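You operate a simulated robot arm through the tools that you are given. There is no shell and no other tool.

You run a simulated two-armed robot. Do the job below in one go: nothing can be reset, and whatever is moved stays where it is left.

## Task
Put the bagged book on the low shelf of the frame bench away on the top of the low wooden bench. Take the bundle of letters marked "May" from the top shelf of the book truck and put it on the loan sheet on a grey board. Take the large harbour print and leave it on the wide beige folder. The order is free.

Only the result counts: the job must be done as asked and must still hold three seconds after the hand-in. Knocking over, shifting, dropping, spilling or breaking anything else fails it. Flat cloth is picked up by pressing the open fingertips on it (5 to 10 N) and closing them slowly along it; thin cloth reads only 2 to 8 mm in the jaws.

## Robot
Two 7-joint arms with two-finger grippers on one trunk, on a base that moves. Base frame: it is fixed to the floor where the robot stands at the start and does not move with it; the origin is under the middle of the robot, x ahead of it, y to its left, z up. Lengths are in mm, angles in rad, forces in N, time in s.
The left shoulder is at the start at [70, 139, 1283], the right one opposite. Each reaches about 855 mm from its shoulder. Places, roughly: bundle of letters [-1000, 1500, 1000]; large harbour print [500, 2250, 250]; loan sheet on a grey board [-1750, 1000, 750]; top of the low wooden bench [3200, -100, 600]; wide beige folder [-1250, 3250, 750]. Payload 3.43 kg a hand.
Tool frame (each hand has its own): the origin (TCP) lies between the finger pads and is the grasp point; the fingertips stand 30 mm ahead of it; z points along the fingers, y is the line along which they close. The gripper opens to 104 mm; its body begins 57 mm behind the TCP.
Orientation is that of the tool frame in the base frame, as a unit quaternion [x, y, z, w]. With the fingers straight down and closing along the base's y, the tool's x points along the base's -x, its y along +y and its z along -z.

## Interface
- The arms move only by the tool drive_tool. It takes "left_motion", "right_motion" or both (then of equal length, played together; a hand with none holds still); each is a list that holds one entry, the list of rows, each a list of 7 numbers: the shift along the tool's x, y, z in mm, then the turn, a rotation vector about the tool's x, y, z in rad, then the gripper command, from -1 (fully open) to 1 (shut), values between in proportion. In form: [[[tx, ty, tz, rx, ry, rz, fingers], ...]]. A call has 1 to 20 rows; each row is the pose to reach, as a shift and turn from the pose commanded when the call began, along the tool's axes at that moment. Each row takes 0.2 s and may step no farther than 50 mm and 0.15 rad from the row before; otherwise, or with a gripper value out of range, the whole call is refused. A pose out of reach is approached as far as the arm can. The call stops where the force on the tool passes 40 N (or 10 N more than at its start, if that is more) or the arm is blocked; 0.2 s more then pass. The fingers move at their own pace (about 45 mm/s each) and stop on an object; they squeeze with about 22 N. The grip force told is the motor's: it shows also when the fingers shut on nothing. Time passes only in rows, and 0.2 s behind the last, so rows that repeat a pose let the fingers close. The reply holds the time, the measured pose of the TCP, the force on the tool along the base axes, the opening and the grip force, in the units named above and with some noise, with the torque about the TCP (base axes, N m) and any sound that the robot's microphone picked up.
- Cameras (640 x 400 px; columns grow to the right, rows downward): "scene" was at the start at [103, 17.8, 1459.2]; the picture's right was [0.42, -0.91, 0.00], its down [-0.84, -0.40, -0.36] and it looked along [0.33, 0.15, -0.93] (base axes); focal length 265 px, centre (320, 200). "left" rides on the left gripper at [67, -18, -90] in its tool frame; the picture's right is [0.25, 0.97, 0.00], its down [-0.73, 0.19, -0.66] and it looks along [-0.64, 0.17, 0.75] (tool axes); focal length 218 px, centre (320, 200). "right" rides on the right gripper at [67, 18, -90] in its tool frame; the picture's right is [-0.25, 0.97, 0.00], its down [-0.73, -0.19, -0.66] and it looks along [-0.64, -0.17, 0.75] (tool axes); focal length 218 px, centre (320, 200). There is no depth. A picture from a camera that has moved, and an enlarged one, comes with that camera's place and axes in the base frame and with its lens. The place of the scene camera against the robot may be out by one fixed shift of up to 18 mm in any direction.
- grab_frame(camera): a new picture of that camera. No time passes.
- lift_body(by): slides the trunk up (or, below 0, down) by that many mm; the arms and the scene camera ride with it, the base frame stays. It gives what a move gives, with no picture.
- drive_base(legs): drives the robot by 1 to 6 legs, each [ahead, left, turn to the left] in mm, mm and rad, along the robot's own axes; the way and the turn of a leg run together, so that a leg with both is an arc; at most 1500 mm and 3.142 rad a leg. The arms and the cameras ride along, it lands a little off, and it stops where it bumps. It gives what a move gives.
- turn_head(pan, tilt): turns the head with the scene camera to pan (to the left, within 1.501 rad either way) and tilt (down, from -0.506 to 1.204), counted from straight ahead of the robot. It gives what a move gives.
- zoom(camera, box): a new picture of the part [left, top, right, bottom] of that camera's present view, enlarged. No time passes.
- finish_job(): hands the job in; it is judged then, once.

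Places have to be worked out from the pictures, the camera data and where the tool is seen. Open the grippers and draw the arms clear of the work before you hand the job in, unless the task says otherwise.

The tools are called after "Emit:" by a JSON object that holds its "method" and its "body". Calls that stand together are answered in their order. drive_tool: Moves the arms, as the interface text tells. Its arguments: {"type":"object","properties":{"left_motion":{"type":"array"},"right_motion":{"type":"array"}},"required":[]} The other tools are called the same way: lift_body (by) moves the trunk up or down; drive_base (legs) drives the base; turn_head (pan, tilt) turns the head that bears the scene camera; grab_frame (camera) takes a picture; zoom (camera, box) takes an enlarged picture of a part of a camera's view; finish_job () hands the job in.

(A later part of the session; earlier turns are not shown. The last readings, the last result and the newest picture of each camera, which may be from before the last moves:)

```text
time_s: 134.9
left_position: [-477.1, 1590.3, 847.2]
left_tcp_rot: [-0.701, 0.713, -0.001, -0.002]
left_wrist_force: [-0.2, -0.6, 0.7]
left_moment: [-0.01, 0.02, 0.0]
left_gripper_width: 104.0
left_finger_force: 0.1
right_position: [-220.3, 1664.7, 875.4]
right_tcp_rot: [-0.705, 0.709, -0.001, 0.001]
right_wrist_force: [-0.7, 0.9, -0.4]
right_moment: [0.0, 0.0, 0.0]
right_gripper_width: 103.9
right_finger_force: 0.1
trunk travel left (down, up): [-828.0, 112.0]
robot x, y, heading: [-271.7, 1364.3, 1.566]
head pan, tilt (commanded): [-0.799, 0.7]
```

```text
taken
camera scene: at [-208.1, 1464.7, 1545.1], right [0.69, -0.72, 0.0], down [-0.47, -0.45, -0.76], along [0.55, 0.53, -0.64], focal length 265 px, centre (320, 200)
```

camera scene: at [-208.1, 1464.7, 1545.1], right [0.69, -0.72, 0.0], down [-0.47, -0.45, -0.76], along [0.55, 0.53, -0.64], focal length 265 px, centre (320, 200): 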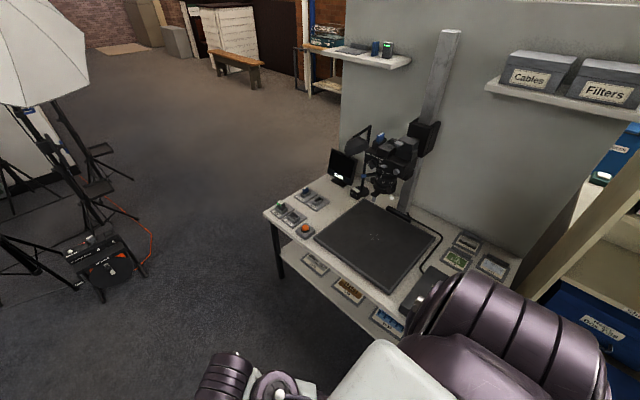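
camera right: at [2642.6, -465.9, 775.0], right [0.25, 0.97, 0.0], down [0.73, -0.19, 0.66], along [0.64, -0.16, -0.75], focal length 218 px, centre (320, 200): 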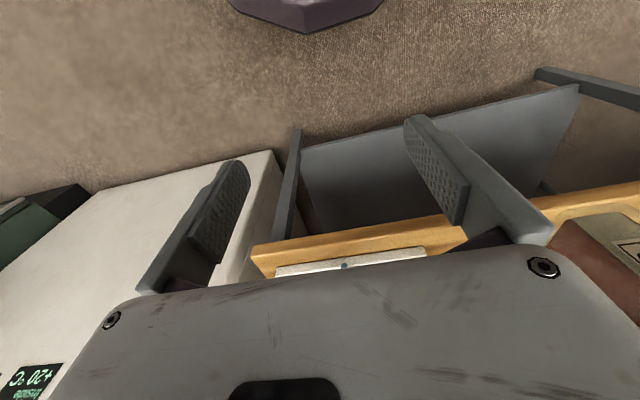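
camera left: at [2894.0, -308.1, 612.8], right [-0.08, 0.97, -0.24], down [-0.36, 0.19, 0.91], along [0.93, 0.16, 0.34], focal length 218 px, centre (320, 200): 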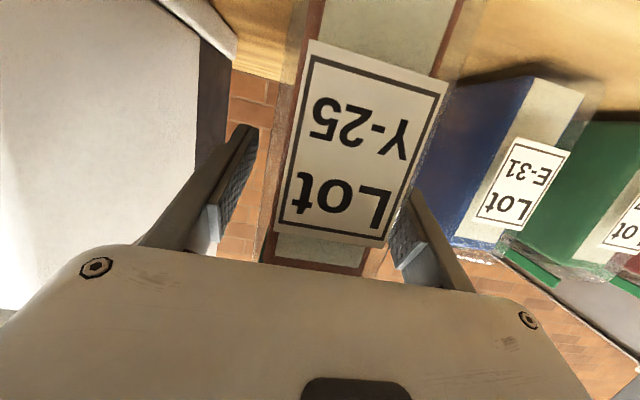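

Two beige letter bundles with labels stand at the far end of the truck's top. I turn left 90° to face the truck.

Emit:
{"method": "drive_base", "body": {"legs": [[0, 0, 1.576]]}}

Emit:
{"method": "turn_head", "body": {"pan": -0.3, "tilt": 0.8}}

Emit:
{"method": "grab_frame", "body": {"camera": "scene"}}

Emit:
{"method": "zoom", "body": {"camera": "scene", "box": [200, 60, 420, 240]}}

Emit:
{"method": "grab_frame", "body": {"camera": "right"}}

```text
time_s: 139.2
left_position: [-497.6, 1153.3, 847.1]
left_tcp_rot: [1.0, -0.002, 0.001, 0.001]
left_wrist_force: [-0.3, 0.0, -1.1]
left_moment: [0.0, 0.02, -0.03]
left_gripper_width: 103.9
left_finger_force: 0.1
right_position: [-576.7, 1409.6, 875.9]
right_tcp_rot: [1.0, 0.005, 0.0, 0.0]
right_wrist_force: [0.0, 0.4, 0.1]
right_moment: [0.03, 0.02, -0.01]
right_gripper_width: 104.0
right_finger_force: 0.0
trunk travel left (down, up): [-828.0, 112.0]
robot x, y, heading: [-271.4, 1363.3, -3.134]
head pan, tilt (commanded): [-0.799, 0.7]
```

```text
time_s: 140.1
left_position: [-496.3, 1153.7, 848.6]
left_tcp_rot: [1.0, -0.001, 0.002, 0.0]
left_wrist_force: [0.3, 0.0, -0.4]
left_moment: [0.0, -0.01, 0.02]
left_gripper_width: 104.0
left_finger_force: 0.2
right_position: [-575.6, 1408.3, 876.6]
right_tcp_rot: [1.0, 0.004, 0.0, 0.001]
right_wrist_force: [1.0, -0.7, -0.3]
right_moment: [0.01, -0.01, -0.04]
right_gripper_width: 104.0
right_finger_force: 0.0
trunk travel left (down, up): [-828.0, 112.0]
robot x, y, heading: [-272.5, 1364.9, -3.133]
head pan, tilt (commanded): [-0.3, 0.799]
```

```text
taken
camera scene: at [-397.1, 1378.7, 1536.8], right [0.29, 0.96, 0.0], down [0.69, -0.21, -0.7], along [-0.67, 0.2, -0.72], focal length 265 px, centre (320, 200)
```

scene: 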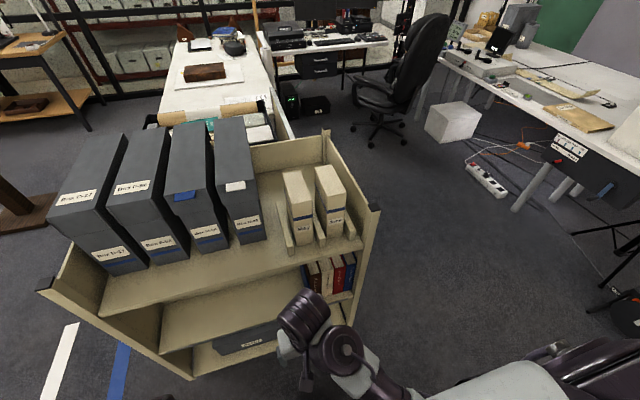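

```text
2.22 times, centred on (310, 150) of scene
camera zoom: at [-397.1, 1378.7, 1536.8], right [0.29, 0.96, 0.0], down [0.69, -0.21, -0.7], along [-0.67, 0.2, -0.72], focal length 588 px, centre (342, 311)
```

zoom: 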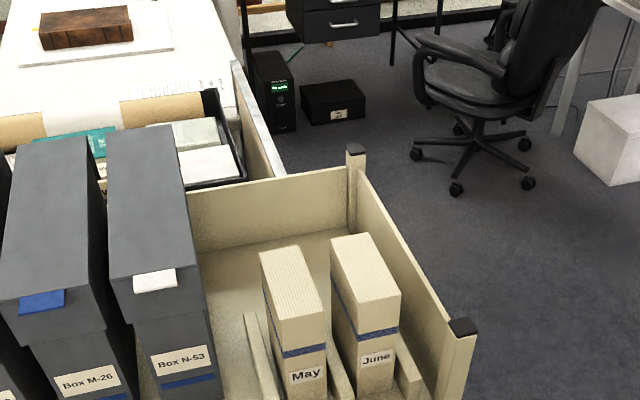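

```text
taken
camera right: at [-509.0, 1392.9, 965.3], right [-0.24, -0.97, 0.0], down [-0.73, 0.18, 0.66], along [-0.64, 0.16, -0.75], focal length 218 px, centre (320, 200)
```

right: 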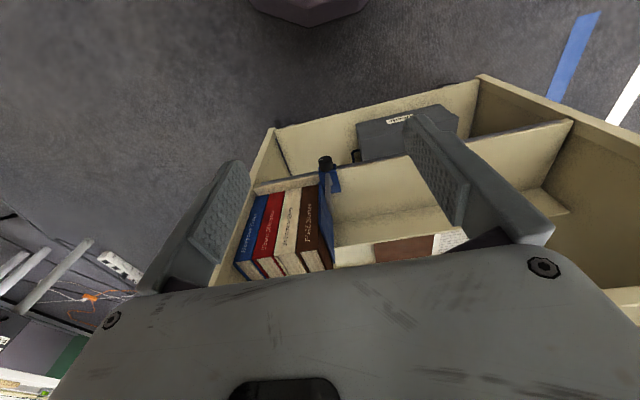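

"May" is the left of the two bundles, "June" right; each stands between low dividers. I zoom in closer for geometry.

Emit:
{"method": "zoom", "body": {"camera": "scene", "box": [265, 150, 375, 260]}}

```text
3.64 times, centred on (320, 205) of scene
camera zoom: at [-397.1, 1378.7, 1536.8], right [0.29, 0.96, 0.0], down [0.69, -0.21, -0.7], along [-0.67, 0.2, -0.72], focal length 962 px, centre (320, 182)
```

zoom: 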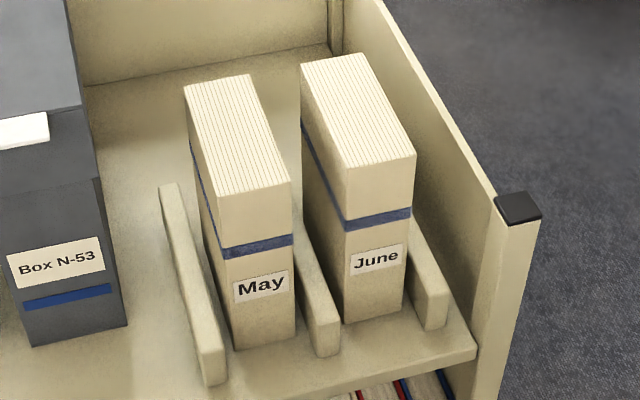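

Scaling from the picture, the May bundle is about 48 thick (y), 119 deep (x) and 174 high, with a ~42 mm gap to June. I raise the trunk fully and bring the right hand up in front of the truck to look from above.

Emit:
{"method": "lift_body", "body": {"by": 110}}

Emit:
{"method": "drive_tool", "body": {"right_motion": [[[-10, -6, -30, 0, 0, 0, -1], [-25, -12, -65, 0, 0, 0, -1], [-45, -20, -105, 0, 0, 0, -1], [-70, -28, -140, 0, 0, 0, -1], [-95, -36, -165, 0, 0, 0, -1], [-120, -44, -175, 0, 0, 0, -1], [-120, -44, -175, 0, 0, 0, -1]]]}}

Emit:
{"method": "grab_frame", "body": {"camera": "right"}}

Emit:
{"method": "grab_frame", "body": {"camera": "scene"}}

```text
time_s: 141.5
left_position: [-497.9, 1152.9, 957.6]
left_tcp_rot: [1.0, -0.001, 0.002, 0.001]
left_wrist_force: [0.0, -0.3, -0.8]
left_moment: [-0.03, -0.01, 0.02]
left_gripper_width: 103.9
left_finger_force: 0.1
right_position: [-575.5, 1409.0, 986.2]
right_tcp_rot: [1.0, 0.006, 0.0, 0.0]
right_wrist_force: [-0.6, -1.1, -0.6]
right_moment: [-0.02, 0.01, 0.05]
right_gripper_width: 104.1
right_finger_force: 0.0
trunk travel left (down, up): [-938.0, 2.0]
robot x, y, heading: [-271.4, 1361.4, -3.13]
head pan, tilt (commanded): [-0.3, 0.799]
```

```text
time_s: 143.1
left_position: [-497.2, 1154.2, 957.3]
left_tcp_rot: [1.0, 0.0, 0.001, 0.001]
left_wrist_force: [-0.4, 0.0, 0.1]
left_moment: [-0.03, 0.01, 0.0]
left_gripper_width: 104.2
left_finger_force: 0.1
right_position: [-676.8, 1437.1, 995.8]
right_tcp_rot: [1.0, 0.004, -0.001, 0.001]
right_wrist_force: [0.6, -0.6, 0.7]
right_moment: [0.02, 0.02, -0.02]
right_gripper_width: 104.0
right_finger_force: 0.2
right hand out of reach, approached as far as the arm can: row 1, 2, 3, 4, 5, 6, 7
trunk travel left (down, up): [-938.0, 2.0]
robot x, y, heading: [-273.9, 1360.9, -3.131]
head pan, tilt (commanded): [-0.3, 0.799]
```

```text
taken
camera right: at [-609.8, 1420.7, 1085.0], right [-0.24, -0.97, 0.0], down [-0.73, 0.19, 0.66], along [-0.64, 0.16, -0.75], focal length 218 px, centre (320, 200)
```

right: 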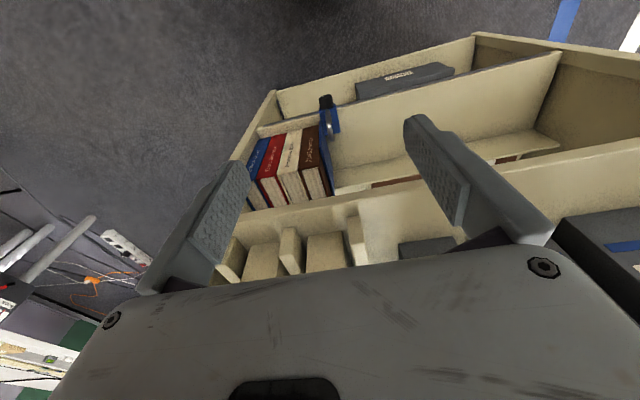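

```text
taken
camera scene: at [-395.5, 1379.4, 1647.0], right [0.29, 0.96, 0.0], down [0.69, -0.21, -0.7], along [-0.67, 0.2, -0.72], focal length 265 px, centre (320, 200)
```

scene: 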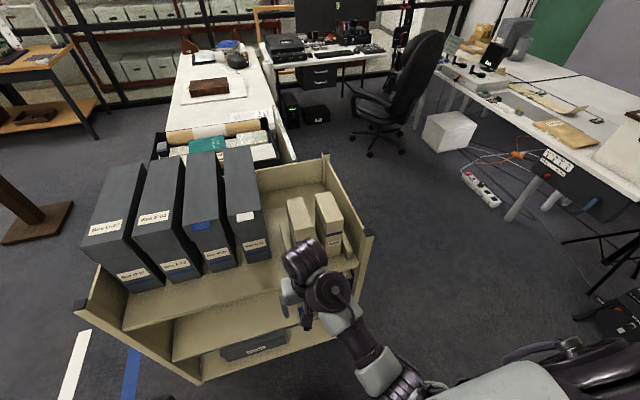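

With fingers straight down the arm cannot rise above z≈1000, so I'll grasp with the fingers tilted 45° forward, as with the book. I tilt the right hand in front of the truck.

Emit:
{"method": "drive_tool", "body": {"right_motion": [[[0, 0, 40, 0, -0.131, 0, -1], [0, 0, 80, 0, -0.262, 0, -1], [0, 0, 110, 0, -0.393, 0, -1], [-10, 0, 120, 0, -0.524, 0, -1], [-25, 0, 120, 0, -0.655, 0, -1], [-45, 0, 120, 0, -0.785, 0, -1], [-45, 0, 120, 0, -0.785, 0, -1], [-45, 0, 120, 0, -0.785, 0, -1]]]}}

Emit:
{"method": "grab_frame", "body": {"camera": "right"}}

Emit:
{"method": "grab_frame", "body": {"camera": "scene"}}

```text
time_s: 144.9
left_position: [-497.6, 1152.6, 958.5]
left_tcp_rot: [1.0, 0.0, 0.002, 0.001]
left_wrist_force: [0.1, 0.0, 0.4]
left_moment: [0.01, 0.0, 0.01]
left_gripper_width: 104.0
left_finger_force: 0.1
right_position: [-723.5, 1436.8, 877.7]
right_tcp_rot: [0.924, 0.004, -0.383, 0.001]
right_wrist_force: [-0.2, 0.8, 0.3]
right_moment: [0.02, -0.01, 0.01]
right_gripper_width: 103.9
right_finger_force: 0.1
trunk travel left (down, up): [-938.0, 2.0]
robot x, y, heading: [-273.6, 1362.3, -3.135]
head pan, tilt (commanded): [-0.3, 0.799]
```

```text
taken
camera right: at [-612.2, 1420.8, 892.9], right [-0.17, -0.97, 0.18], down [-0.05, 0.19, 0.98], along [-0.98, 0.16, -0.08], focal length 218 px, centre (320, 200)
```

right: 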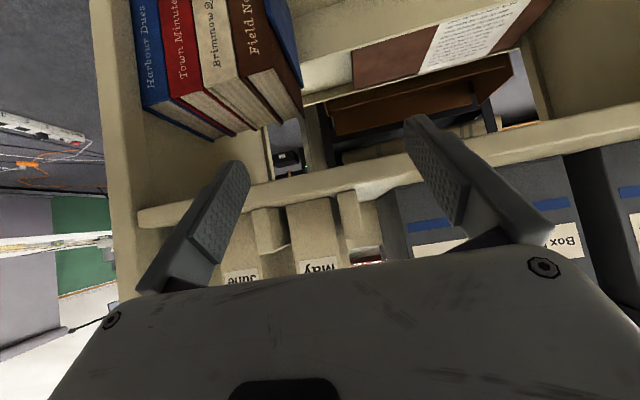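

```text
taken
camera scene: at [-396.9, 1378.8, 1646.8], right [0.29, 0.96, 0.0], down [0.69, -0.21, -0.7], along [-0.67, 0.2, -0.72], focal length 265 px, centre (320, 200)
```

scene: 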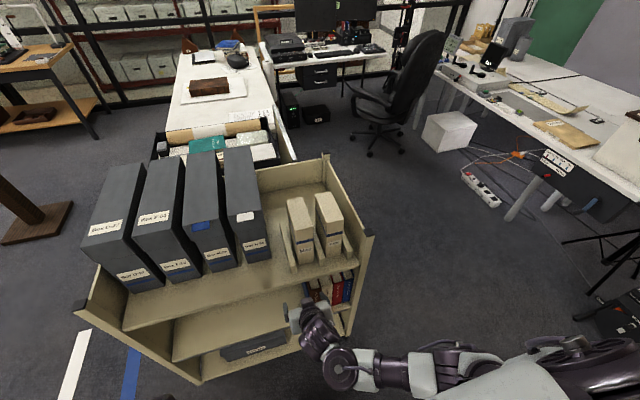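

The arm accepted this pose at z≈878. I raise the hand 150 mm straight up in front of the bundles and align it with May.

Emit:
{"method": "drive_tool", "body": {"right_motion": [[[-26.5, -4, -26.5, 0, 0, 0, -1], [-53, -8, -53, 0, 0, 0, -1], [-79.5, -12, -79.5, 0, 0, 0, -1], [-106, -16, -106, 0, 0, 0, -1], [-106, -16, -106, 0, 0, 0, -1]]]}}

Emit:
{"method": "grab_frame", "body": {"camera": "right"}}

Emit:
{"method": "zoom", "body": {"camera": "scene", "box": [230, 150, 400, 290]}}

```text
time_s: 146.1
left_position: [-497.2, 1153.4, 959.2]
left_tcp_rot: [1.0, -0.001, 0.001, 0.001]
left_wrist_force: [-0.4, 0.6, 0.2]
left_moment: [-0.01, -0.02, -0.03]
left_gripper_width: 103.9
left_finger_force: 0.0
right_position: [-723.9, 1453.1, 1026.1]
right_tcp_rot: [0.924, 0.003, -0.381, 0.003]
right_wrist_force: [0.0, 0.5, 0.0]
right_moment: [-0.02, 0.02, 0.0]
right_gripper_width: 103.9
right_finger_force: 0.1
trunk travel left (down, up): [-938.0, 2.0]
robot x, y, heading: [-274.8, 1363.7, -3.133]
head pan, tilt (commanded): [-0.3, 0.799]
```

```text
taken
camera right: at [-613.0, 1437.4, 1041.9], right [-0.17, -0.97, 0.18], down [-0.05, 0.19, 0.98], along [-0.98, 0.16, -0.09], focal length 218 px, centre (320, 200)
```

right: 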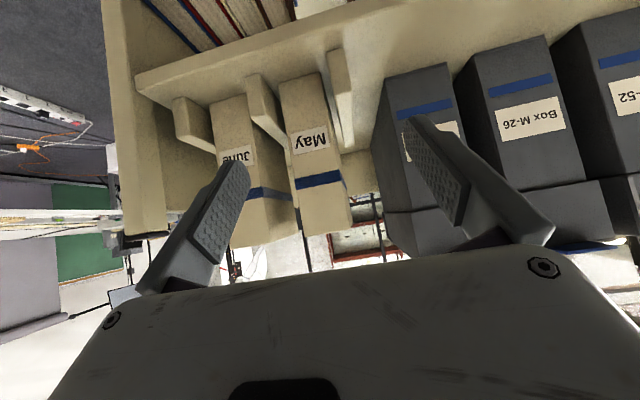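

```text
2.86 times, centred on (315, 220) of scene
camera zoom: at [-397.2, 1379.1, 1646.8], right [0.29, 0.96, 0.0], down [0.69, -0.21, -0.7], along [-0.67, 0.2, -0.72], focal length 756 px, centre (334, 143)
```

zoom: 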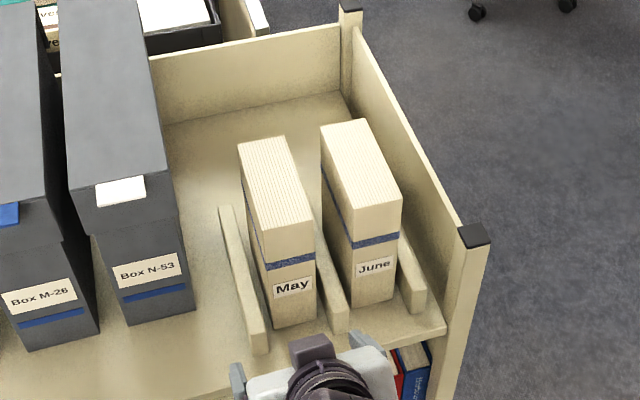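

Both bundles are now well visible from the wrist. I zoom to measure May's faces exactly.

Emit:
{"method": "zoom", "body": {"camera": "right", "box": [170, 50, 400, 250]}}

```text
2.00 times, centred on (285, 150) of right
camera zoom: at [-613.0, 1437.4, 1041.9], right [-0.17, -0.97, 0.18], down [-0.05, 0.19, 0.98], along [-0.98, 0.16, -0.09], focal length 436 px, centre (390, 300)
```

zoom: 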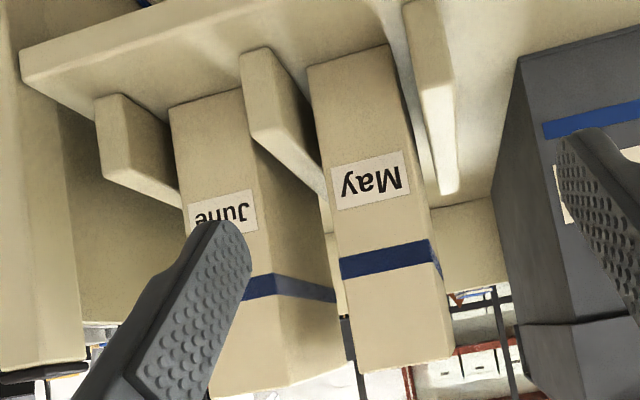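

May measured: front x≈−852, y≈1450–1501, z≈874–1056, June's near face at y≈1544. I shift the hand to y≈1475 and pre-close the fingers to ~76 mm so the outer finger fits the gap.

Emit:
{"method": "drive_tool", "body": {"right_motion": [[[0, -11, 0, 0, 0, 0, -0.7], [0, -22, 0, 0, 0, 0, -0.45], [0, -22, 0, 0, 0, 0, -0.45], [0, -22, 0, 0, 0, 0, -0.45]]]}}

Emit:
{"method": "grab_frame", "body": {"camera": "right"}}

```text
time_s: 147.1
left_position: [-497.7, 1153.2, 958.4]
left_tcp_rot: [1.0, -0.001, 0.002, 0.0]
left_wrist_force: [-1.0, -0.1, -0.5]
left_moment: [0.01, 0.01, -0.01]
left_gripper_width: 103.9
left_finger_force: 0.1
right_position: [-723.8, 1473.5, 1025.5]
right_tcp_rot: [0.924, 0.004, -0.382, 0.002]
right_wrist_force: [-0.2, -0.7, -0.8]
right_moment: [0.01, -0.01, -0.03]
right_gripper_width: 75.4
right_finger_force: 0.1
trunk travel left (down, up): [-938.0, 2.0]
robot x, y, heading: [-271.8, 1362.2, -3.134]
head pan, tilt (commanded): [-0.3, 0.799]
```

```text
taken
camera right: at [-612.9, 1458.0, 1041.2], right [-0.17, -0.97, 0.18], down [-0.05, 0.19, 0.98], along [-0.98, 0.16, -0.08], focal length 218 px, centre (320, 200)
```

right: 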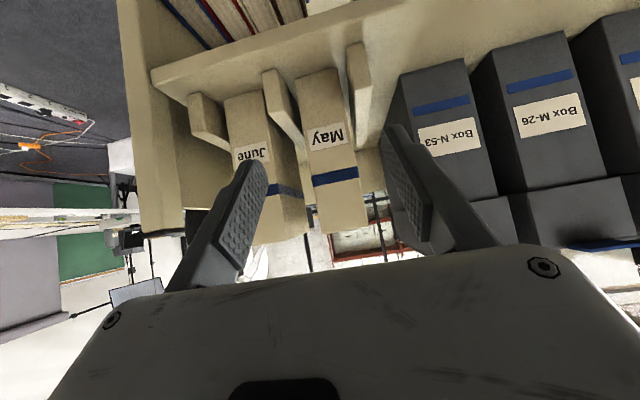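

The corridor is right: the outer finger will pass between May and June. I advance 125 mm and check.

Emit:
{"method": "drive_tool", "body": {"right_motion": [[[-22, -1, 22, 0, 0, 0, -0.45], [-44, -1, 43.5, 0, 0, 0, -0.45], [-66, -1, 65, 0, 0, 0, -0.45], [-89, -1, 87.5, 0, 0, 0, -0.45], [-89, -1, 87.5, 0, 0, 0, -0.45]]]}}

Emit:
{"method": "grab_frame", "body": {"camera": "right"}}

Emit:
{"method": "zoom", "body": {"camera": "scene", "box": [230, 150, 400, 290]}}

```text
time_s: 148.3
left_position: [-497.1, 1153.7, 958.2]
left_tcp_rot: [1.0, -0.001, 0.002, 0.001]
left_wrist_force: [0.1, 0.5, -0.6]
left_moment: [0.0, 0.02, 0.01]
left_gripper_width: 104.0
left_finger_force: 0.1
right_position: [-849.5, 1472.8, 1027.3]
right_tcp_rot: [0.924, 0.003, -0.383, 0.003]
right_wrist_force: [-0.2, -0.3, 0.5]
right_moment: [0.0, -0.03, -0.02]
right_gripper_width: 75.4
right_finger_force: 0.1
trunk travel left (down, up): [-938.0, 2.0]
robot x, y, heading: [-274.6, 1361.9, -3.135]
head pan, tilt (commanded): [-0.3, 0.799]
```

```text
taken
camera right: at [-739.0, 1457.1, 1043.8], right [-0.17, -0.97, 0.18], down [-0.05, 0.19, 0.98], along [-0.98, 0.16, -0.08], focal length 218 px, centre (320, 200)
```

right: 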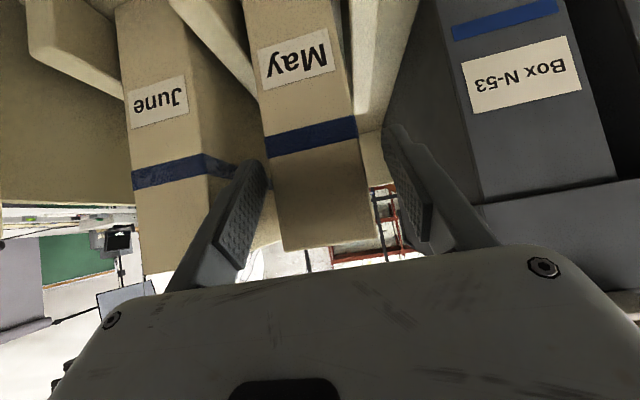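

```text
2.86 times, centred on (315, 220) of scene
camera zoom: at [-396.5, 1378.8, 1646.9], right [0.29, 0.96, 0.0], down [0.69, -0.21, -0.7], along [-0.67, 0.2, -0.72], focal length 756 px, centre (334, 143)
```

zoom: 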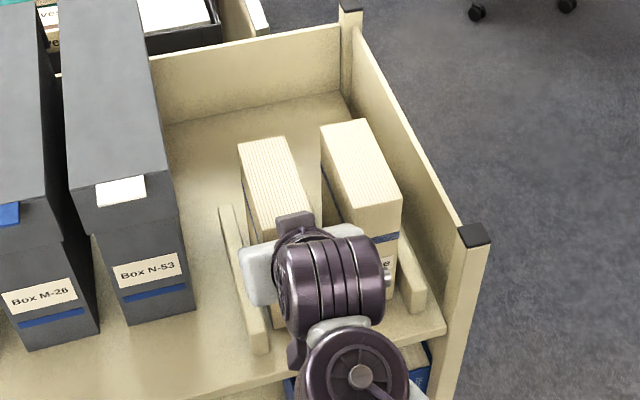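

May's faces confirmed at y 1451–1500, top z≈1057. I advance 40 mm more with a 2.5 mm correction, then close.

Emit:
{"method": "drive_tool", "body": {"right_motion": [[[-9.5, -2.5, 9.5, 0, 0, 0, -0.45], [-19, -2.5, 19, 0, 0, 0, -0.45], [-28.3, -2.5, 28.3, 0, 0, 0, -0.45], [-28.3, -2.5, 28.3, 0, 0, 0, -0.45], [-28.3, -2.5, 28.3, 0, 0, 0, -0.2], [-28.3, -2.5, 28.3, 0, 0, 0, 0.1], [-28.3, -2.5, 28.3, 0, 0, 0, 0.4], [-28.3, -2.5, 28.3, 0, 0, 0, 1], [-28.3, -2.5, 28.3, 0, 0, 0, 1], [-28.3, -2.5, 28.3, 0, 0, 0, 1]]]}}

Emit:
{"method": "grab_frame", "body": {"camera": "right"}}

```text
time_s: 150.5
left_position: [-497.3, 1153.4, 958.1]
left_tcp_rot: [1.0, -0.001, 0.001, 0.001]
left_wrist_force: [0.1, 0.0, -0.5]
left_moment: [-0.02, 0.02, 0.01]
left_gripper_width: 104.1
left_finger_force: 0.0
right_position: [-888.6, 1474.6, 1027.1]
right_tcp_rot: [0.924, 0.004, -0.382, 0.002]
right_wrist_force: [-0.1, 0.5, 1.0]
right_moment: [0.17, 0.05, -0.08]
right_gripper_width: 53.6
right_finger_force: 22.4
trunk travel left (down, up): [-938.0, 2.0]
robot x, y, heading: [-271.5, 1363.1, -3.133]
head pan, tilt (commanded): [-0.3, 0.799]
```

```text
taken
camera right: at [-777.6, 1458.8, 1042.9], right [-0.17, -0.97, 0.18], down [-0.05, 0.19, 0.98], along [-0.98, 0.16, -0.08], focal length 218 px, centre (320, 200)
```

right: 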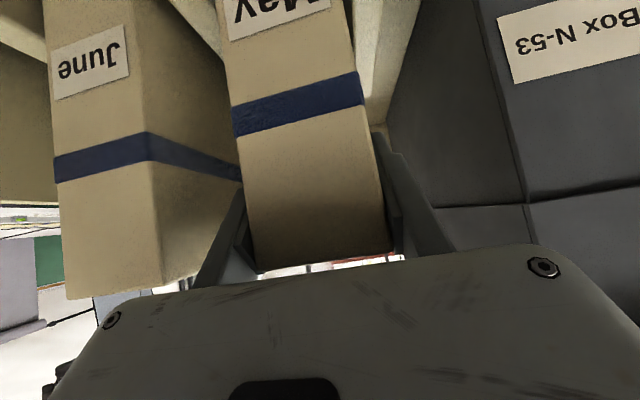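

May is gripped (53.6 mm, 22 N). I lift straight up 20 mm first and check the load.

Emit:
{"method": "drive_tool", "body": {"right_motion": [[[-3.5, 0, -3.5, 0, 0, 0, 1], [-7, 0, -7, 0, 0, 0, 1], [-10.5, 0, -10.5, 0, 0, 0, 1], [-14, 0, -14, 0, 0, 0, 1], [-14, 0, -14, 0, 0, 0, 1]]]}}

Emit:
{"method": "zoom", "body": {"camera": "scene", "box": [230, 150, 400, 290]}}

```text
time_s: 151.7
left_position: [-496.6, 1153.0, 957.4]
left_tcp_rot: [1.0, -0.001, 0.002, 0.001]
left_wrist_force: [0.8, -0.2, -0.3]
left_moment: [-0.01, 0.02, 0.0]
left_gripper_width: 104.1
left_finger_force: 0.0
right_position: [-888.5, 1476.2, 1047.9]
right_tcp_rot: [0.924, 0.005, -0.382, 0.003]
right_wrist_force: [-0.3, 0.7, -4.2]
right_moment: [0.0, -0.12, -0.02]
right_gripper_width: 53.6
right_finger_force: 22.5
trunk travel left (down, up): [-938.0, 2.0]
robot x, y, heading: [-276.4, 1364.7, -3.137]
head pan, tilt (commanded): [-0.3, 0.799]
```

```text
2.86 times, centred on (315, 220) of scene
camera zoom: at [-398.0, 1378.7, 1646.7], right [0.29, 0.96, 0.0], down [0.69, -0.21, -0.7], along [-0.67, 0.2, -0.72], focal length 756 px, centre (334, 143)
```

zoom: 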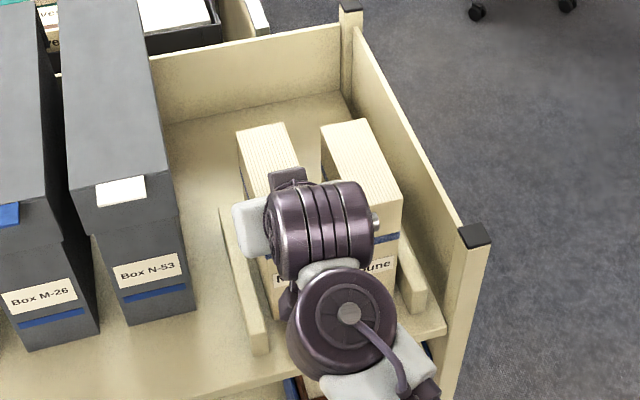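

It hangs at 4.2 N. I lift a further 60 mm to clear the dividers.

Emit:
{"method": "drive_tool", "body": {"right_motion": [[[-10.6, 0, -10.6, 0, 0, 0, 1], [-21.2, 0, -21.2, 0, 0, 0, 1], [-31.8, 0, -31.8, 0, 0, 0, 1], [-42.4, 0, -42.4, 0, 0, 0, 1], [-42.4, 0, -42.4, 0, 0, 0, 1]]]}}

Emit:
{"method": "grab_frame", "body": {"camera": "right"}}

Emit:
{"method": "zoom", "body": {"camera": "scene", "box": [210, 120, 420, 320]}}

```text
time_s: 152.9
left_position: [-497.7, 1153.5, 958.3]
left_tcp_rot: [1.0, -0.001, 0.002, 0.001]
left_wrist_force: [-0.6, 0.2, 0.1]
left_moment: [0.0, -0.03, 0.0]
left_gripper_width: 104.2
left_finger_force: 0.1
right_position: [-887.9, 1475.2, 1105.9]
right_tcp_rot: [0.924, 0.004, -0.382, 0.002]
right_wrist_force: [-0.5, 0.8, -4.6]
right_moment: [0.0, -0.14, 0.01]
right_gripper_width: 53.8
right_finger_force: 22.0
trunk travel left (down, up): [-938.0, 2.0]
robot x, y, heading: [-270.6, 1362.0, -3.133]
head pan, tilt (commanded): [-0.3, 0.799]
```

```text
taken
camera right: at [-777.6, 1459.3, 1121.9], right [-0.17, -0.97, 0.18], down [-0.05, 0.19, 0.98], along [-0.98, 0.16, -0.09], focal length 218 px, centre (320, 200)
```

right: 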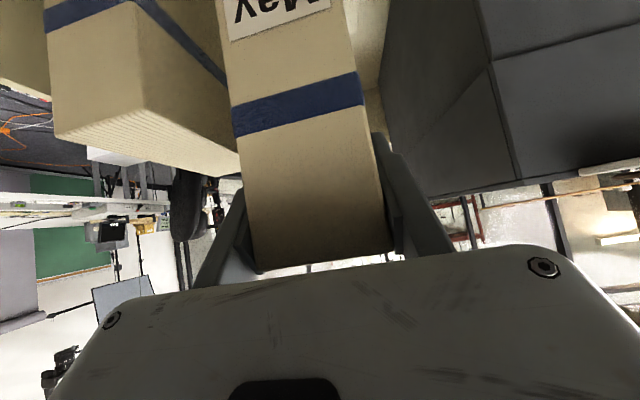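

```text
2.00 times, centred on (315, 220) of scene
camera zoom: at [-398.0, 1378.6, 1646.7], right [0.29, 0.96, 0.0], down [0.69, -0.21, -0.7], along [-0.67, 0.2, -0.72], focal length 529 px, centre (330, 160)
```

zoom: 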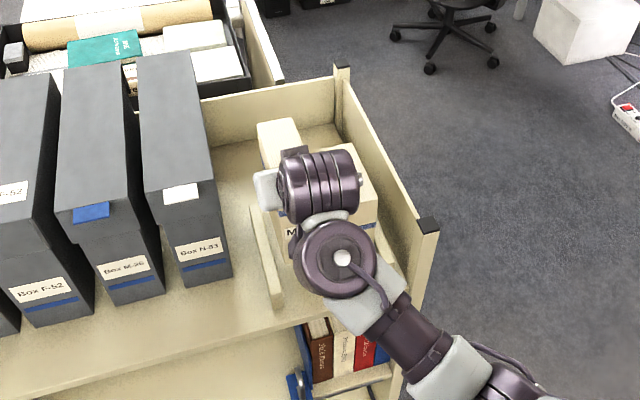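

The bundle's base is at z≈953, above the dividers (≈910). I back the base 170 mm to bring it out over the aisle.

Emit:
{"method": "drive_base", "body": {"legs": [[-170, 0, 0]]}}

Emit:
{"method": "grab_frame", "body": {"camera": "scene"}}

```text
time_s: 154.4
left_position: [-331.9, 1154.9, 957.3]
left_tcp_rot: [1.0, 0.0, 0.003, 0.001]
left_wrist_force: [0.4, 0.1, 0.2]
left_moment: [0.03, 0.02, -0.01]
left_gripper_width: 104.1
left_finger_force: 0.0
right_position: [-724.3, 1476.4, 1104.7]
right_tcp_rot: [0.924, 0.005, -0.381, 0.003]
right_wrist_force: [0.6, 0.8, -4.6]
right_moment: [0.0, -0.15, 0.02]
right_gripper_width: 53.4
right_finger_force: 21.8
trunk travel left (down, up): [-938.0, 2.0]
robot x, y, heading: [-104.8, 1366.5, -3.133]
head pan, tilt (commanded): [-0.3, 0.799]
```

```text
taken
camera scene: at [-234.0, 1380.0, 1646.3], right [0.29, 0.96, 0.0], down [0.69, -0.21, -0.69], along [-0.67, 0.2, -0.72], focal length 265 px, centre (320, 200)
```

scene: 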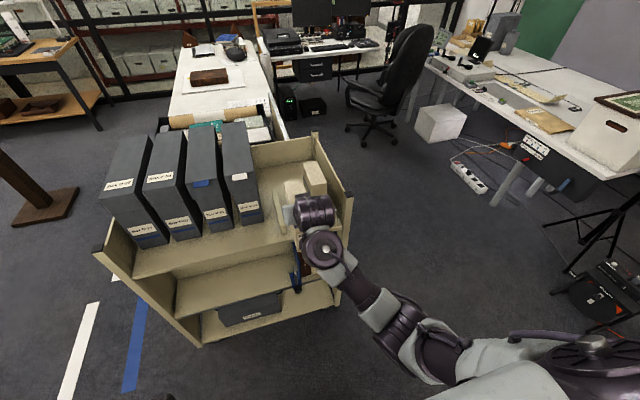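

The bundle is just clear of the truck's front. I retract and lower the right hand diagonally toward the body for carrying.

Emit:
{"method": "drive_tool", "body": {"right_motion": [[[21, 0, -21, 0, 0, 0, 1], [55, 0, -35, 0, 0, 0, 1], [90, 0, -42, 0, 0, 0, 1], [125, 0, -45, 0, 0, 0, 1], [160, 0, -42, 0, 0, 0, 1], [195, 0, -38, 0, 0, 0, 1], [205, 0, -35, 0, 0, 0, 1], [205, 0, -35, 0, 0, 0, 1]]]}}

Emit:
{"method": "grab_frame", "body": {"camera": "right"}}

Emit:
{"method": "grab_frame", "body": {"camera": "scene"}}

```text
time_s: 156.2
left_position: [-330.0, 1154.8, 958.8]
left_tcp_rot: [1.0, 0.0, 0.001, 0.001]
left_wrist_force: [-0.6, -0.3, -0.4]
left_moment: [0.02, -0.03, -0.01]
left_gripper_width: 104.0
left_finger_force: 0.1
right_position: [-550.6, 1478.8, 987.8]
right_tcp_rot: [0.924, 0.004, -0.382, 0.002]
right_wrist_force: [-0.5, -0.6, -3.8]
right_moment: [0.0, -0.12, -0.01]
right_gripper_width: 53.8
right_finger_force: 22.0
trunk travel left (down, up): [-938.0, 2.0]
robot x, y, heading: [-103.0, 1364.3, -3.134]
head pan, tilt (commanded): [-0.3, 0.799]
```

```text
taken
camera right: at [-440.0, 1462.0, 1002.4], right [-0.17, -0.97, 0.18], down [-0.05, 0.19, 0.98], along [-0.98, 0.16, -0.09], focal length 218 px, centre (320, 200)
```

right: 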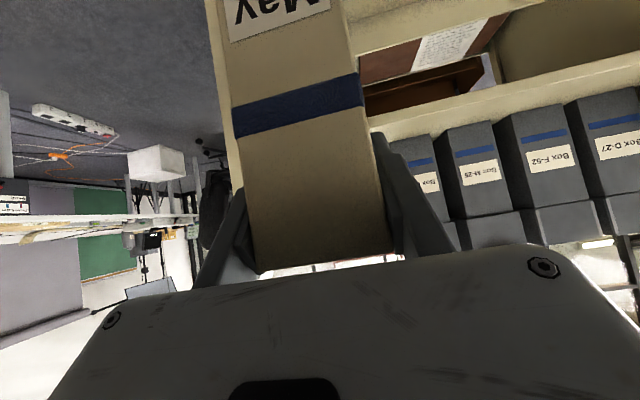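

```text
taken
camera scene: at [-230.6, 1380.1, 1646.6], right [0.29, 0.96, 0.0], down [0.69, -0.21, -0.7], along [-0.67, 0.2, -0.72], focal length 265 px, centre (320, 200)
```

scene: 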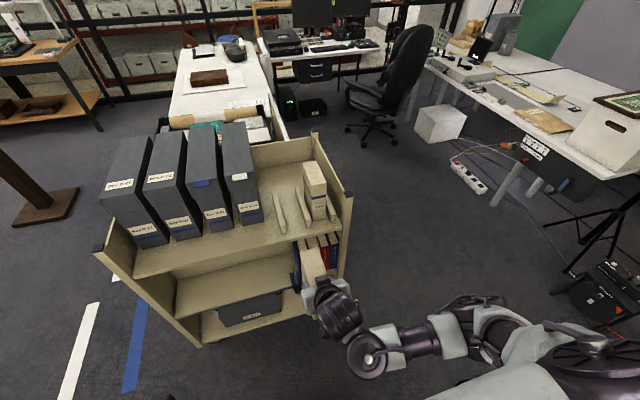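

May is secured near the body. I drive toward −y out of the aisle, then ahead (−x), then turn right to face the cart.

Emit:
{"method": "drive_base", "body": {"legs": [[0, 1400, 0], [1350, 0, 0], [0, 0, -1.571]]}}

Emit:
{"method": "turn_head", "body": {"pan": 0.2, "tilt": 0.7}}

Emit:
{"method": "grab_frame", "body": {"camera": "scene"}}

```text
time_s: 173.1
left_position: [-1630.5, 215.8, 958.1]
left_tcp_rot: [-0.701, 0.713, -0.001, -0.003]
left_wrist_force: [0.7, 0.5, -0.3]
left_moment: [-0.04, 0.0, 0.02]
left_gripper_width: 104.0
left_finger_force: 0.1
right_position: [-1302.2, 432.4, 987.1]
right_tcp_rot: [-0.652, 0.655, 0.27, 0.27]
right_wrist_force: [0.9, 0.1, -4.8]
right_moment: [-0.11, 0.01, -0.02]
right_gripper_width: 53.7
right_finger_force: 22.3
trunk travel left (down, up): [-938.0, 2.0]
robot x, y, heading: [-1422.5, -14.1, 1.567]
head pan, tilt (commanded): [-0.3, 0.799]
```

```text
time_s: 174.1
left_position: [-1630.6, 216.6, 957.1]
left_tcp_rot: [-0.702, 0.713, 0.0, -0.002]
left_wrist_force: [-0.2, 0.3, 0.5]
left_moment: [-0.05, 0.0, -0.01]
left_gripper_width: 103.9
left_finger_force: 0.2
right_position: [-1303.4, 431.7, 987.5]
right_tcp_rot: [-0.652, 0.656, 0.269, 0.27]
right_wrist_force: [0.0, 0.1, -4.1]
right_moment: [-0.16, 0.0, 0.01]
right_gripper_width: 53.8
right_finger_force: 21.8
trunk travel left (down, up): [-938.0, 2.0]
robot x, y, heading: [-1426.5, -11.8, 1.566]
head pan, tilt (commanded): [0.201, 0.7]
```

```text
taken
camera scene: at [-1438.6, 115.4, 1655.0], right [0.98, 0.19, 0.0], down [0.12, -0.63, -0.76], along [-0.15, 0.75, -0.64], focal length 265 px, centre (320, 200)
```

scene: 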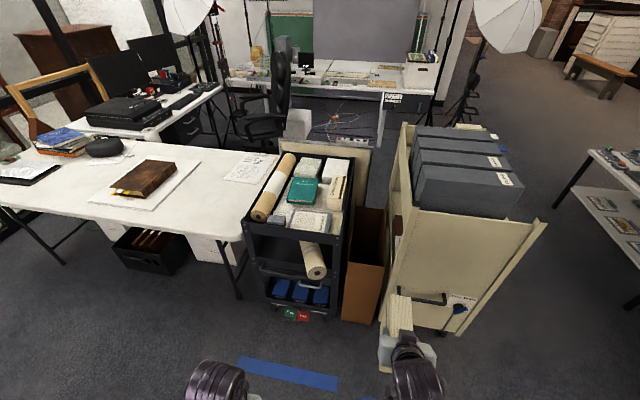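

The cart is ahead to the left. I zoom into its tray to locate the loan sheet and neighbours.

Emit:
{"method": "zoom", "body": {"camera": "scene", "box": [240, 140, 370, 250]}}

```text
3.64 times, centred on (305, 195) of scene
camera zoom: at [-1438.6, 115.4, 1655.0], right [0.98, 0.19, 0.0], down [0.12, -0.63, -0.76], along [-0.15, 0.75, -0.64], focal length 962 px, centre (374, 218)
```

zoom: 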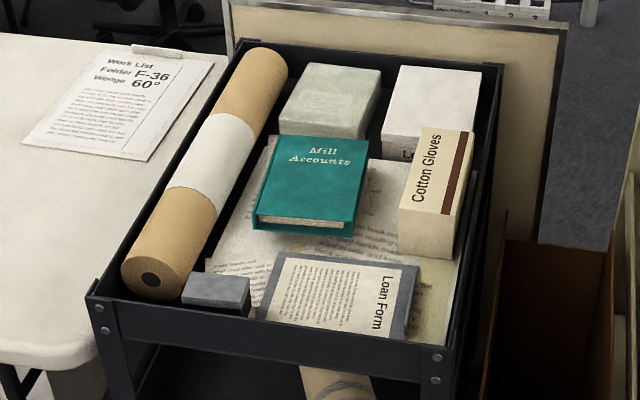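

From this view the grey board spans about x −1770…−1565, y 930…1085 (z≈750), with the green book and glove box behind at y≥1115. I shift left 370 mm so the right hand lines up with it.

Emit:
{"method": "drive_base", "body": {"legs": [[0, 370, 0]]}}

Emit:
{"method": "turn_head", "body": {"pan": -0.1, "tilt": 0.7}}

Emit:
{"method": "grab_frame", "body": {"camera": "scene"}}

Emit:
{"method": "zoom", "body": {"camera": "scene", "box": [290, 110, 450, 230]}}

```text
time_s: 176.4
left_position: [-2002.3, 217.1, 958.0]
left_tcp_rot: [-0.704, 0.71, -0.001, -0.002]
left_wrist_force: [-0.7, -0.2, 0.1]
left_moment: [0.03, 0.0, 0.0]
left_gripper_width: 104.0
left_finger_force: 0.1
right_position: [-1675.8, 433.8, 986.2]
right_tcp_rot: [0.654, -0.653, -0.27, -0.269]
right_wrist_force: [-0.4, -0.5, -4.5]
right_moment: [-0.17, 0.05, 0.03]
right_gripper_width: 53.9
right_finger_force: 21.8
trunk travel left (down, up): [-938.0, 2.0]
robot x, y, heading: [-1794.4, -9.6, 1.574]
head pan, tilt (commanded): [0.201, 0.7]
```

```text
time_s: 177.2
left_position: [-2003.5, 215.0, 958.1]
left_tcp_rot: [-0.704, 0.71, -0.001, -0.001]
left_wrist_force: [0.4, -0.3, 0.3]
left_moment: [-0.02, 0.01, 0.02]
left_gripper_width: 104.2
left_finger_force: 0.1
right_position: [-1677.6, 432.3, 987.0]
right_tcp_rot: [0.653, -0.653, -0.271, -0.271]
right_wrist_force: [0.1, 0.3, -4.3]
right_moment: [-0.16, 0.02, 0.0]
right_gripper_width: 53.7
right_finger_force: 21.8
trunk travel left (down, up): [-938.0, 2.0]
robot x, y, heading: [-1795.3, -14.1, 1.573]
head pan, tilt (commanded): [-0.099, 0.7]
```

```text
taken
camera scene: at [-1785.8, 117.3, 1655.0], right [1.0, -0.1, 0.0], down [-0.06, -0.64, -0.76], along [0.07, 0.76, -0.64], focal length 265 px, centre (320, 200)
```

scene: 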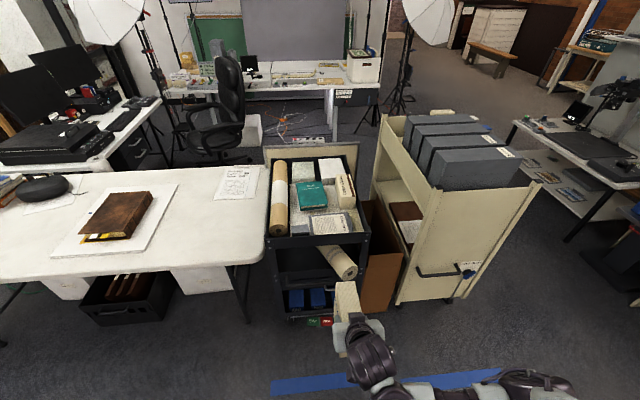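

```text
3.33 times, centred on (370, 170) of scene
camera zoom: at [-1785.8, 117.3, 1655.0], right [1.0, -0.1, 0.0], down [-0.06, -0.64, -0.76], along [0.07, 0.76, -0.64], focal length 882 px, centre (153, 300)
```

zoom: 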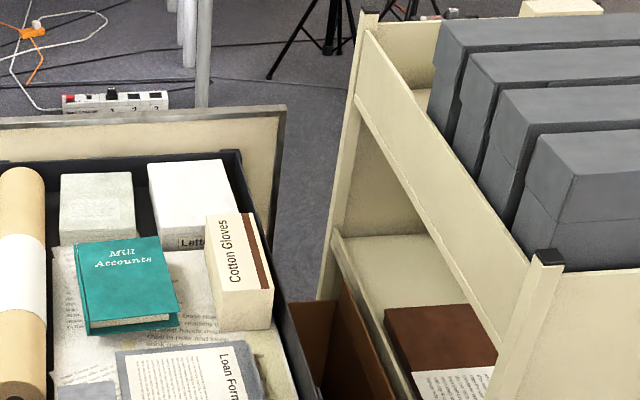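

I zoom on the tray itself from this new viewpoint to triangulate its height and the board.

Emit:
{"method": "zoom", "body": {"camera": "scene", "box": [255, 140, 375, 250]}}

Emit:
{"method": "grab_frame", "body": {"camera": "right"}}

Emit:
{"method": "grab_frame", "body": {"camera": "left"}}

```text
3.64 times, centred on (315, 195) of scene
camera zoom: at [-1785.8, 117.3, 1655.0], right [1.0, -0.1, 0.0], down [-0.06, -0.64, -0.76], along [0.07, 0.76, -0.64], focal length 962 px, centre (338, 218)
```

zoom: 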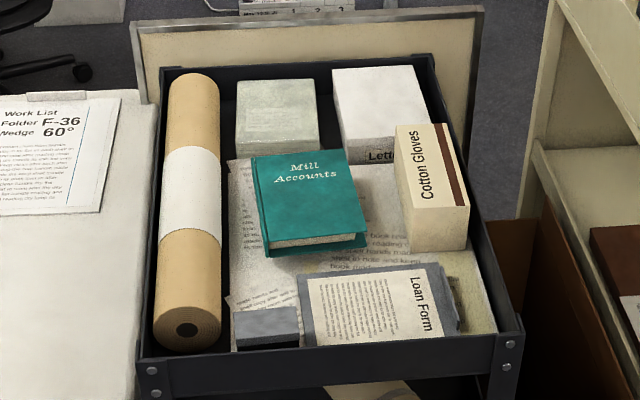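

```text
taken
camera right: at [-1695.4, 323.2, 1002.7], right [-0.97, 0.18, 0.18], down [0.19, 0.05, 0.98], along [0.16, 0.98, -0.09], focal length 218 px, centre (320, 200)
```

right: 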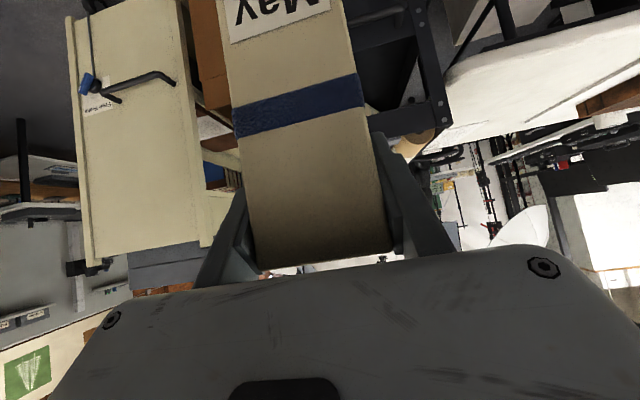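

```text
taken
camera left: at [-1987.3, 148.6, 1047.8], right [-0.97, -0.24, 0.0], down [-0.18, 0.73, 0.65], along [-0.16, 0.63, -0.76], focal length 218 px, centre (320, 200)
```

left: 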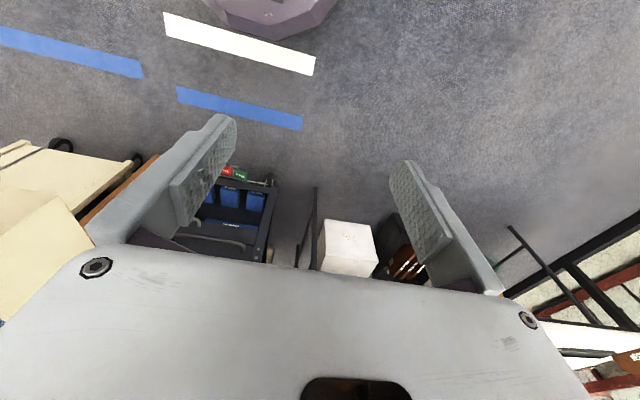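

Stereo between the two views puts the board at z≈793, x −1755…−1565, far edge y≈1030; the held bundle checks the camera to within 5 mm. I raise and extend the hand so the bundle clears the tray rim, before driving up.

Emit:
{"method": "drive_tool", "body": {"right_motion": [[[-25, -2, 4, 0, 0, 0, 1], [-50, -4, 7, 0, 0, 0, 1], [-75, -7, 11, 0, 0, 0, 1], [-99, -9, 14, 0, 0, 0, 1], [-99, -9, 14, 0, 0, 0, 1]]]}}

Emit:
{"method": "drive_base", "body": {"legs": [[300, 0, 0]]}}

Emit:
{"method": "turn_head", "body": {"pan": -0.2, "tilt": 0.9}}

Emit:
{"method": "grab_frame", "body": {"camera": "scene"}}

Emit:
{"method": "grab_frame", "body": {"camera": "right"}}

```text
time_s: 178.4
left_position: [-2002.9, 216.6, 958.3]
left_tcp_rot: [-0.704, 0.71, -0.001, -0.002]
left_wrist_force: [0.1, 0.9, 1.1]
left_moment: [0.0, 0.02, -0.02]
left_gripper_width: 104.1
left_finger_force: 0.1
right_position: [-1667.8, 512.3, 1048.2]
right_tcp_rot: [0.654, -0.653, -0.27, -0.27]
right_wrist_force: [-0.2, 1.0, -4.7]
right_moment: [-0.13, -0.02, -0.05]
right_gripper_width: 53.7
right_finger_force: 22.4
trunk travel left (down, up): [-938.0, 2.0]
robot x, y, heading: [-1794.2, -13.8, 1.58]
head pan, tilt (commanded): [-0.099, 0.7]
```

```text
time_s: 180.5
left_position: [-2001.8, 515.0, 957.3]
left_tcp_rot: [-0.702, 0.712, 0.001, -0.001]
left_wrist_force: [0.8, 0.0, 0.3]
left_moment: [0.02, 0.05, 0.0]
left_gripper_width: 103.8
left_finger_force: 0.0
right_position: [-1664.2, 809.8, 1049.5]
right_tcp_rot: [-0.652, 0.654, 0.27, 0.271]
right_wrist_force: [0.2, -0.6, -4.5]
right_moment: [-0.15, 0.01, 0.02]
right_gripper_width: 53.7
right_finger_force: 22.2
trunk travel left (down, up): [-938.0, 2.0]
robot x, y, heading: [-1793.7, 287.1, 1.567]
head pan, tilt (commanded): [-0.099, 0.7]
```

```text
time_s: 181.2
left_position: [-2000.5, 515.9, 958.3]
left_tcp_rot: [-0.703, 0.712, -0.002, -0.002]
left_wrist_force: [0.4, -0.1, 1.1]
left_moment: [-0.02, 0.01, 0.01]
left_gripper_width: 104.0
left_finger_force: 0.0
right_position: [-1664.0, 812.0, 1048.0]
right_tcp_rot: [-0.652, 0.655, 0.269, 0.27]
right_wrist_force: [0.0, 0.2, -3.8]
right_moment: [-0.18, -0.02, 0.02]
right_gripper_width: 53.7
right_finger_force: 21.2
trunk travel left (down, up): [-938.0, 2.0]
robot x, y, heading: [-1795.3, 286.7, 1.564]
head pan, tilt (commanded): [-0.201, 0.901]
```

```text
taken
camera scene: at [-1776.9, 406.9, 1638.8], right [0.98, -0.2, 0.0], down [-0.16, -0.77, -0.62], along [0.13, 0.61, -0.78], focal length 265 px, centre (320, 200)
```

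scene: 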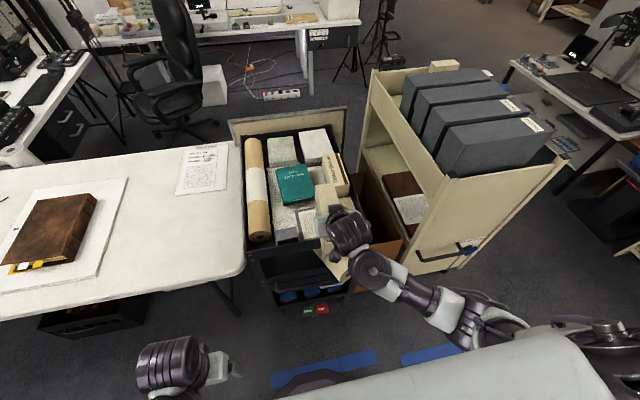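

```text
taken
camera right: at [-1682.9, 702.0, 1063.6], right [-0.97, 0.18, 0.18], down [0.19, 0.05, 0.98], along [0.17, 0.98, -0.09], focal length 218 px, centre (320, 200)
```

right: 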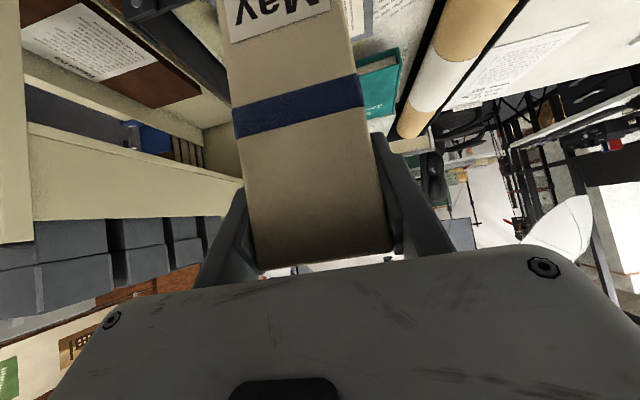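

The bundle now hangs near the tray's front. I zoom in on the tray to refine the target.

Emit:
{"method": "zoom", "body": {"camera": "scene", "box": [220, 110, 400, 270]}}

Emit:
{"method": "zoom", "body": {"camera": "right", "box": [330, 0, 530, 160]}}

```text
2.50 times, centred on (310, 190) of scene
camera zoom: at [-1776.9, 406.9, 1638.8], right [0.98, -0.2, 0.0], down [-0.16, -0.77, -0.62], along [0.13, 0.61, -0.78], focal length 662 px, centre (345, 225)
```

zoom: 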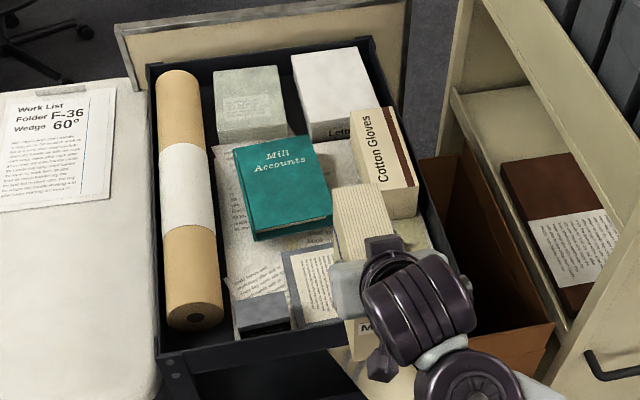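

```text
2.50 times, centred on (430, 80) of right
camera zoom: at [-1682.9, 702.0, 1063.6], right [-0.97, 0.18, 0.18], down [0.19, 0.05, 0.98], along [0.17, 0.98, -0.09], focal length 546 px, centre (45, 500)
```

zoom: 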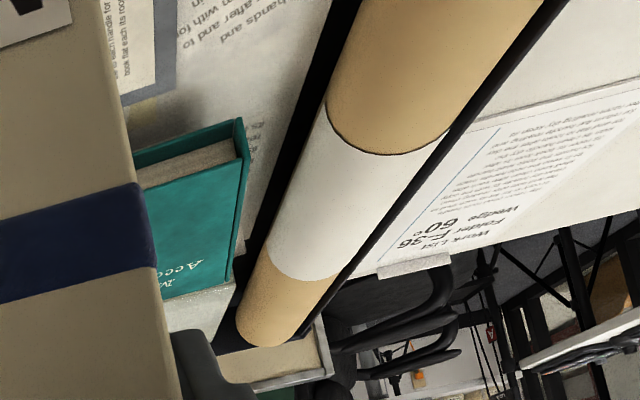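

Wrist and scene views agree: the board's far-left corner is at (−1750, 1034, 793). I zoom tighter to find its near edge and the rim.

Emit:
{"method": "zoom", "body": {"camera": "scene", "box": [270, 195, 350, 260]}}

Emit:
{"method": "zoom", "body": {"camera": "right", "box": [330, 0, 430, 70]}}

```text
6.15 times, centred on (310, 228) of scene
camera zoom: at [-1776.9, 406.9, 1638.8], right [0.98, -0.2, 0.0], down [-0.16, -0.77, -0.62], along [0.13, 0.61, -0.78], focal length 1629 px, centre (382, 31)
```

zoom: 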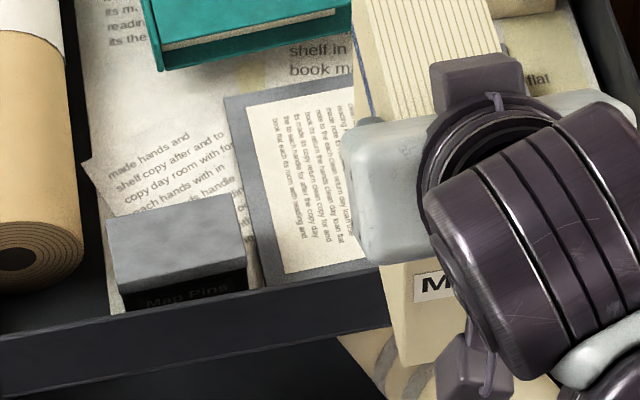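

```text
5.71 times, centred on (380, 35) of right
camera zoom: at [-1682.9, 702.0, 1063.6], right [-0.97, 0.18, 0.18], down [0.19, 0.05, 0.98], along [0.17, 0.98, -0.09], focal length 1247 px, centre (-23, 1143)
```

zoom: 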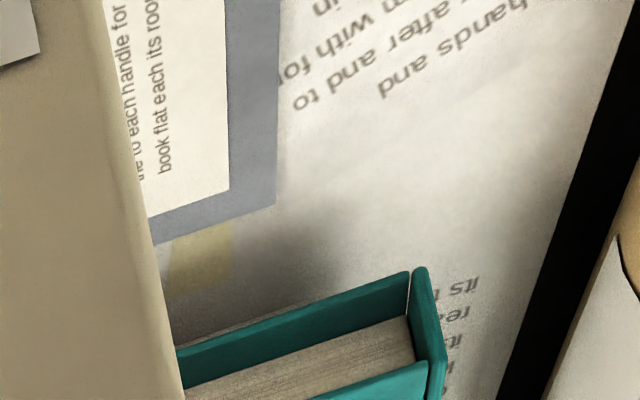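

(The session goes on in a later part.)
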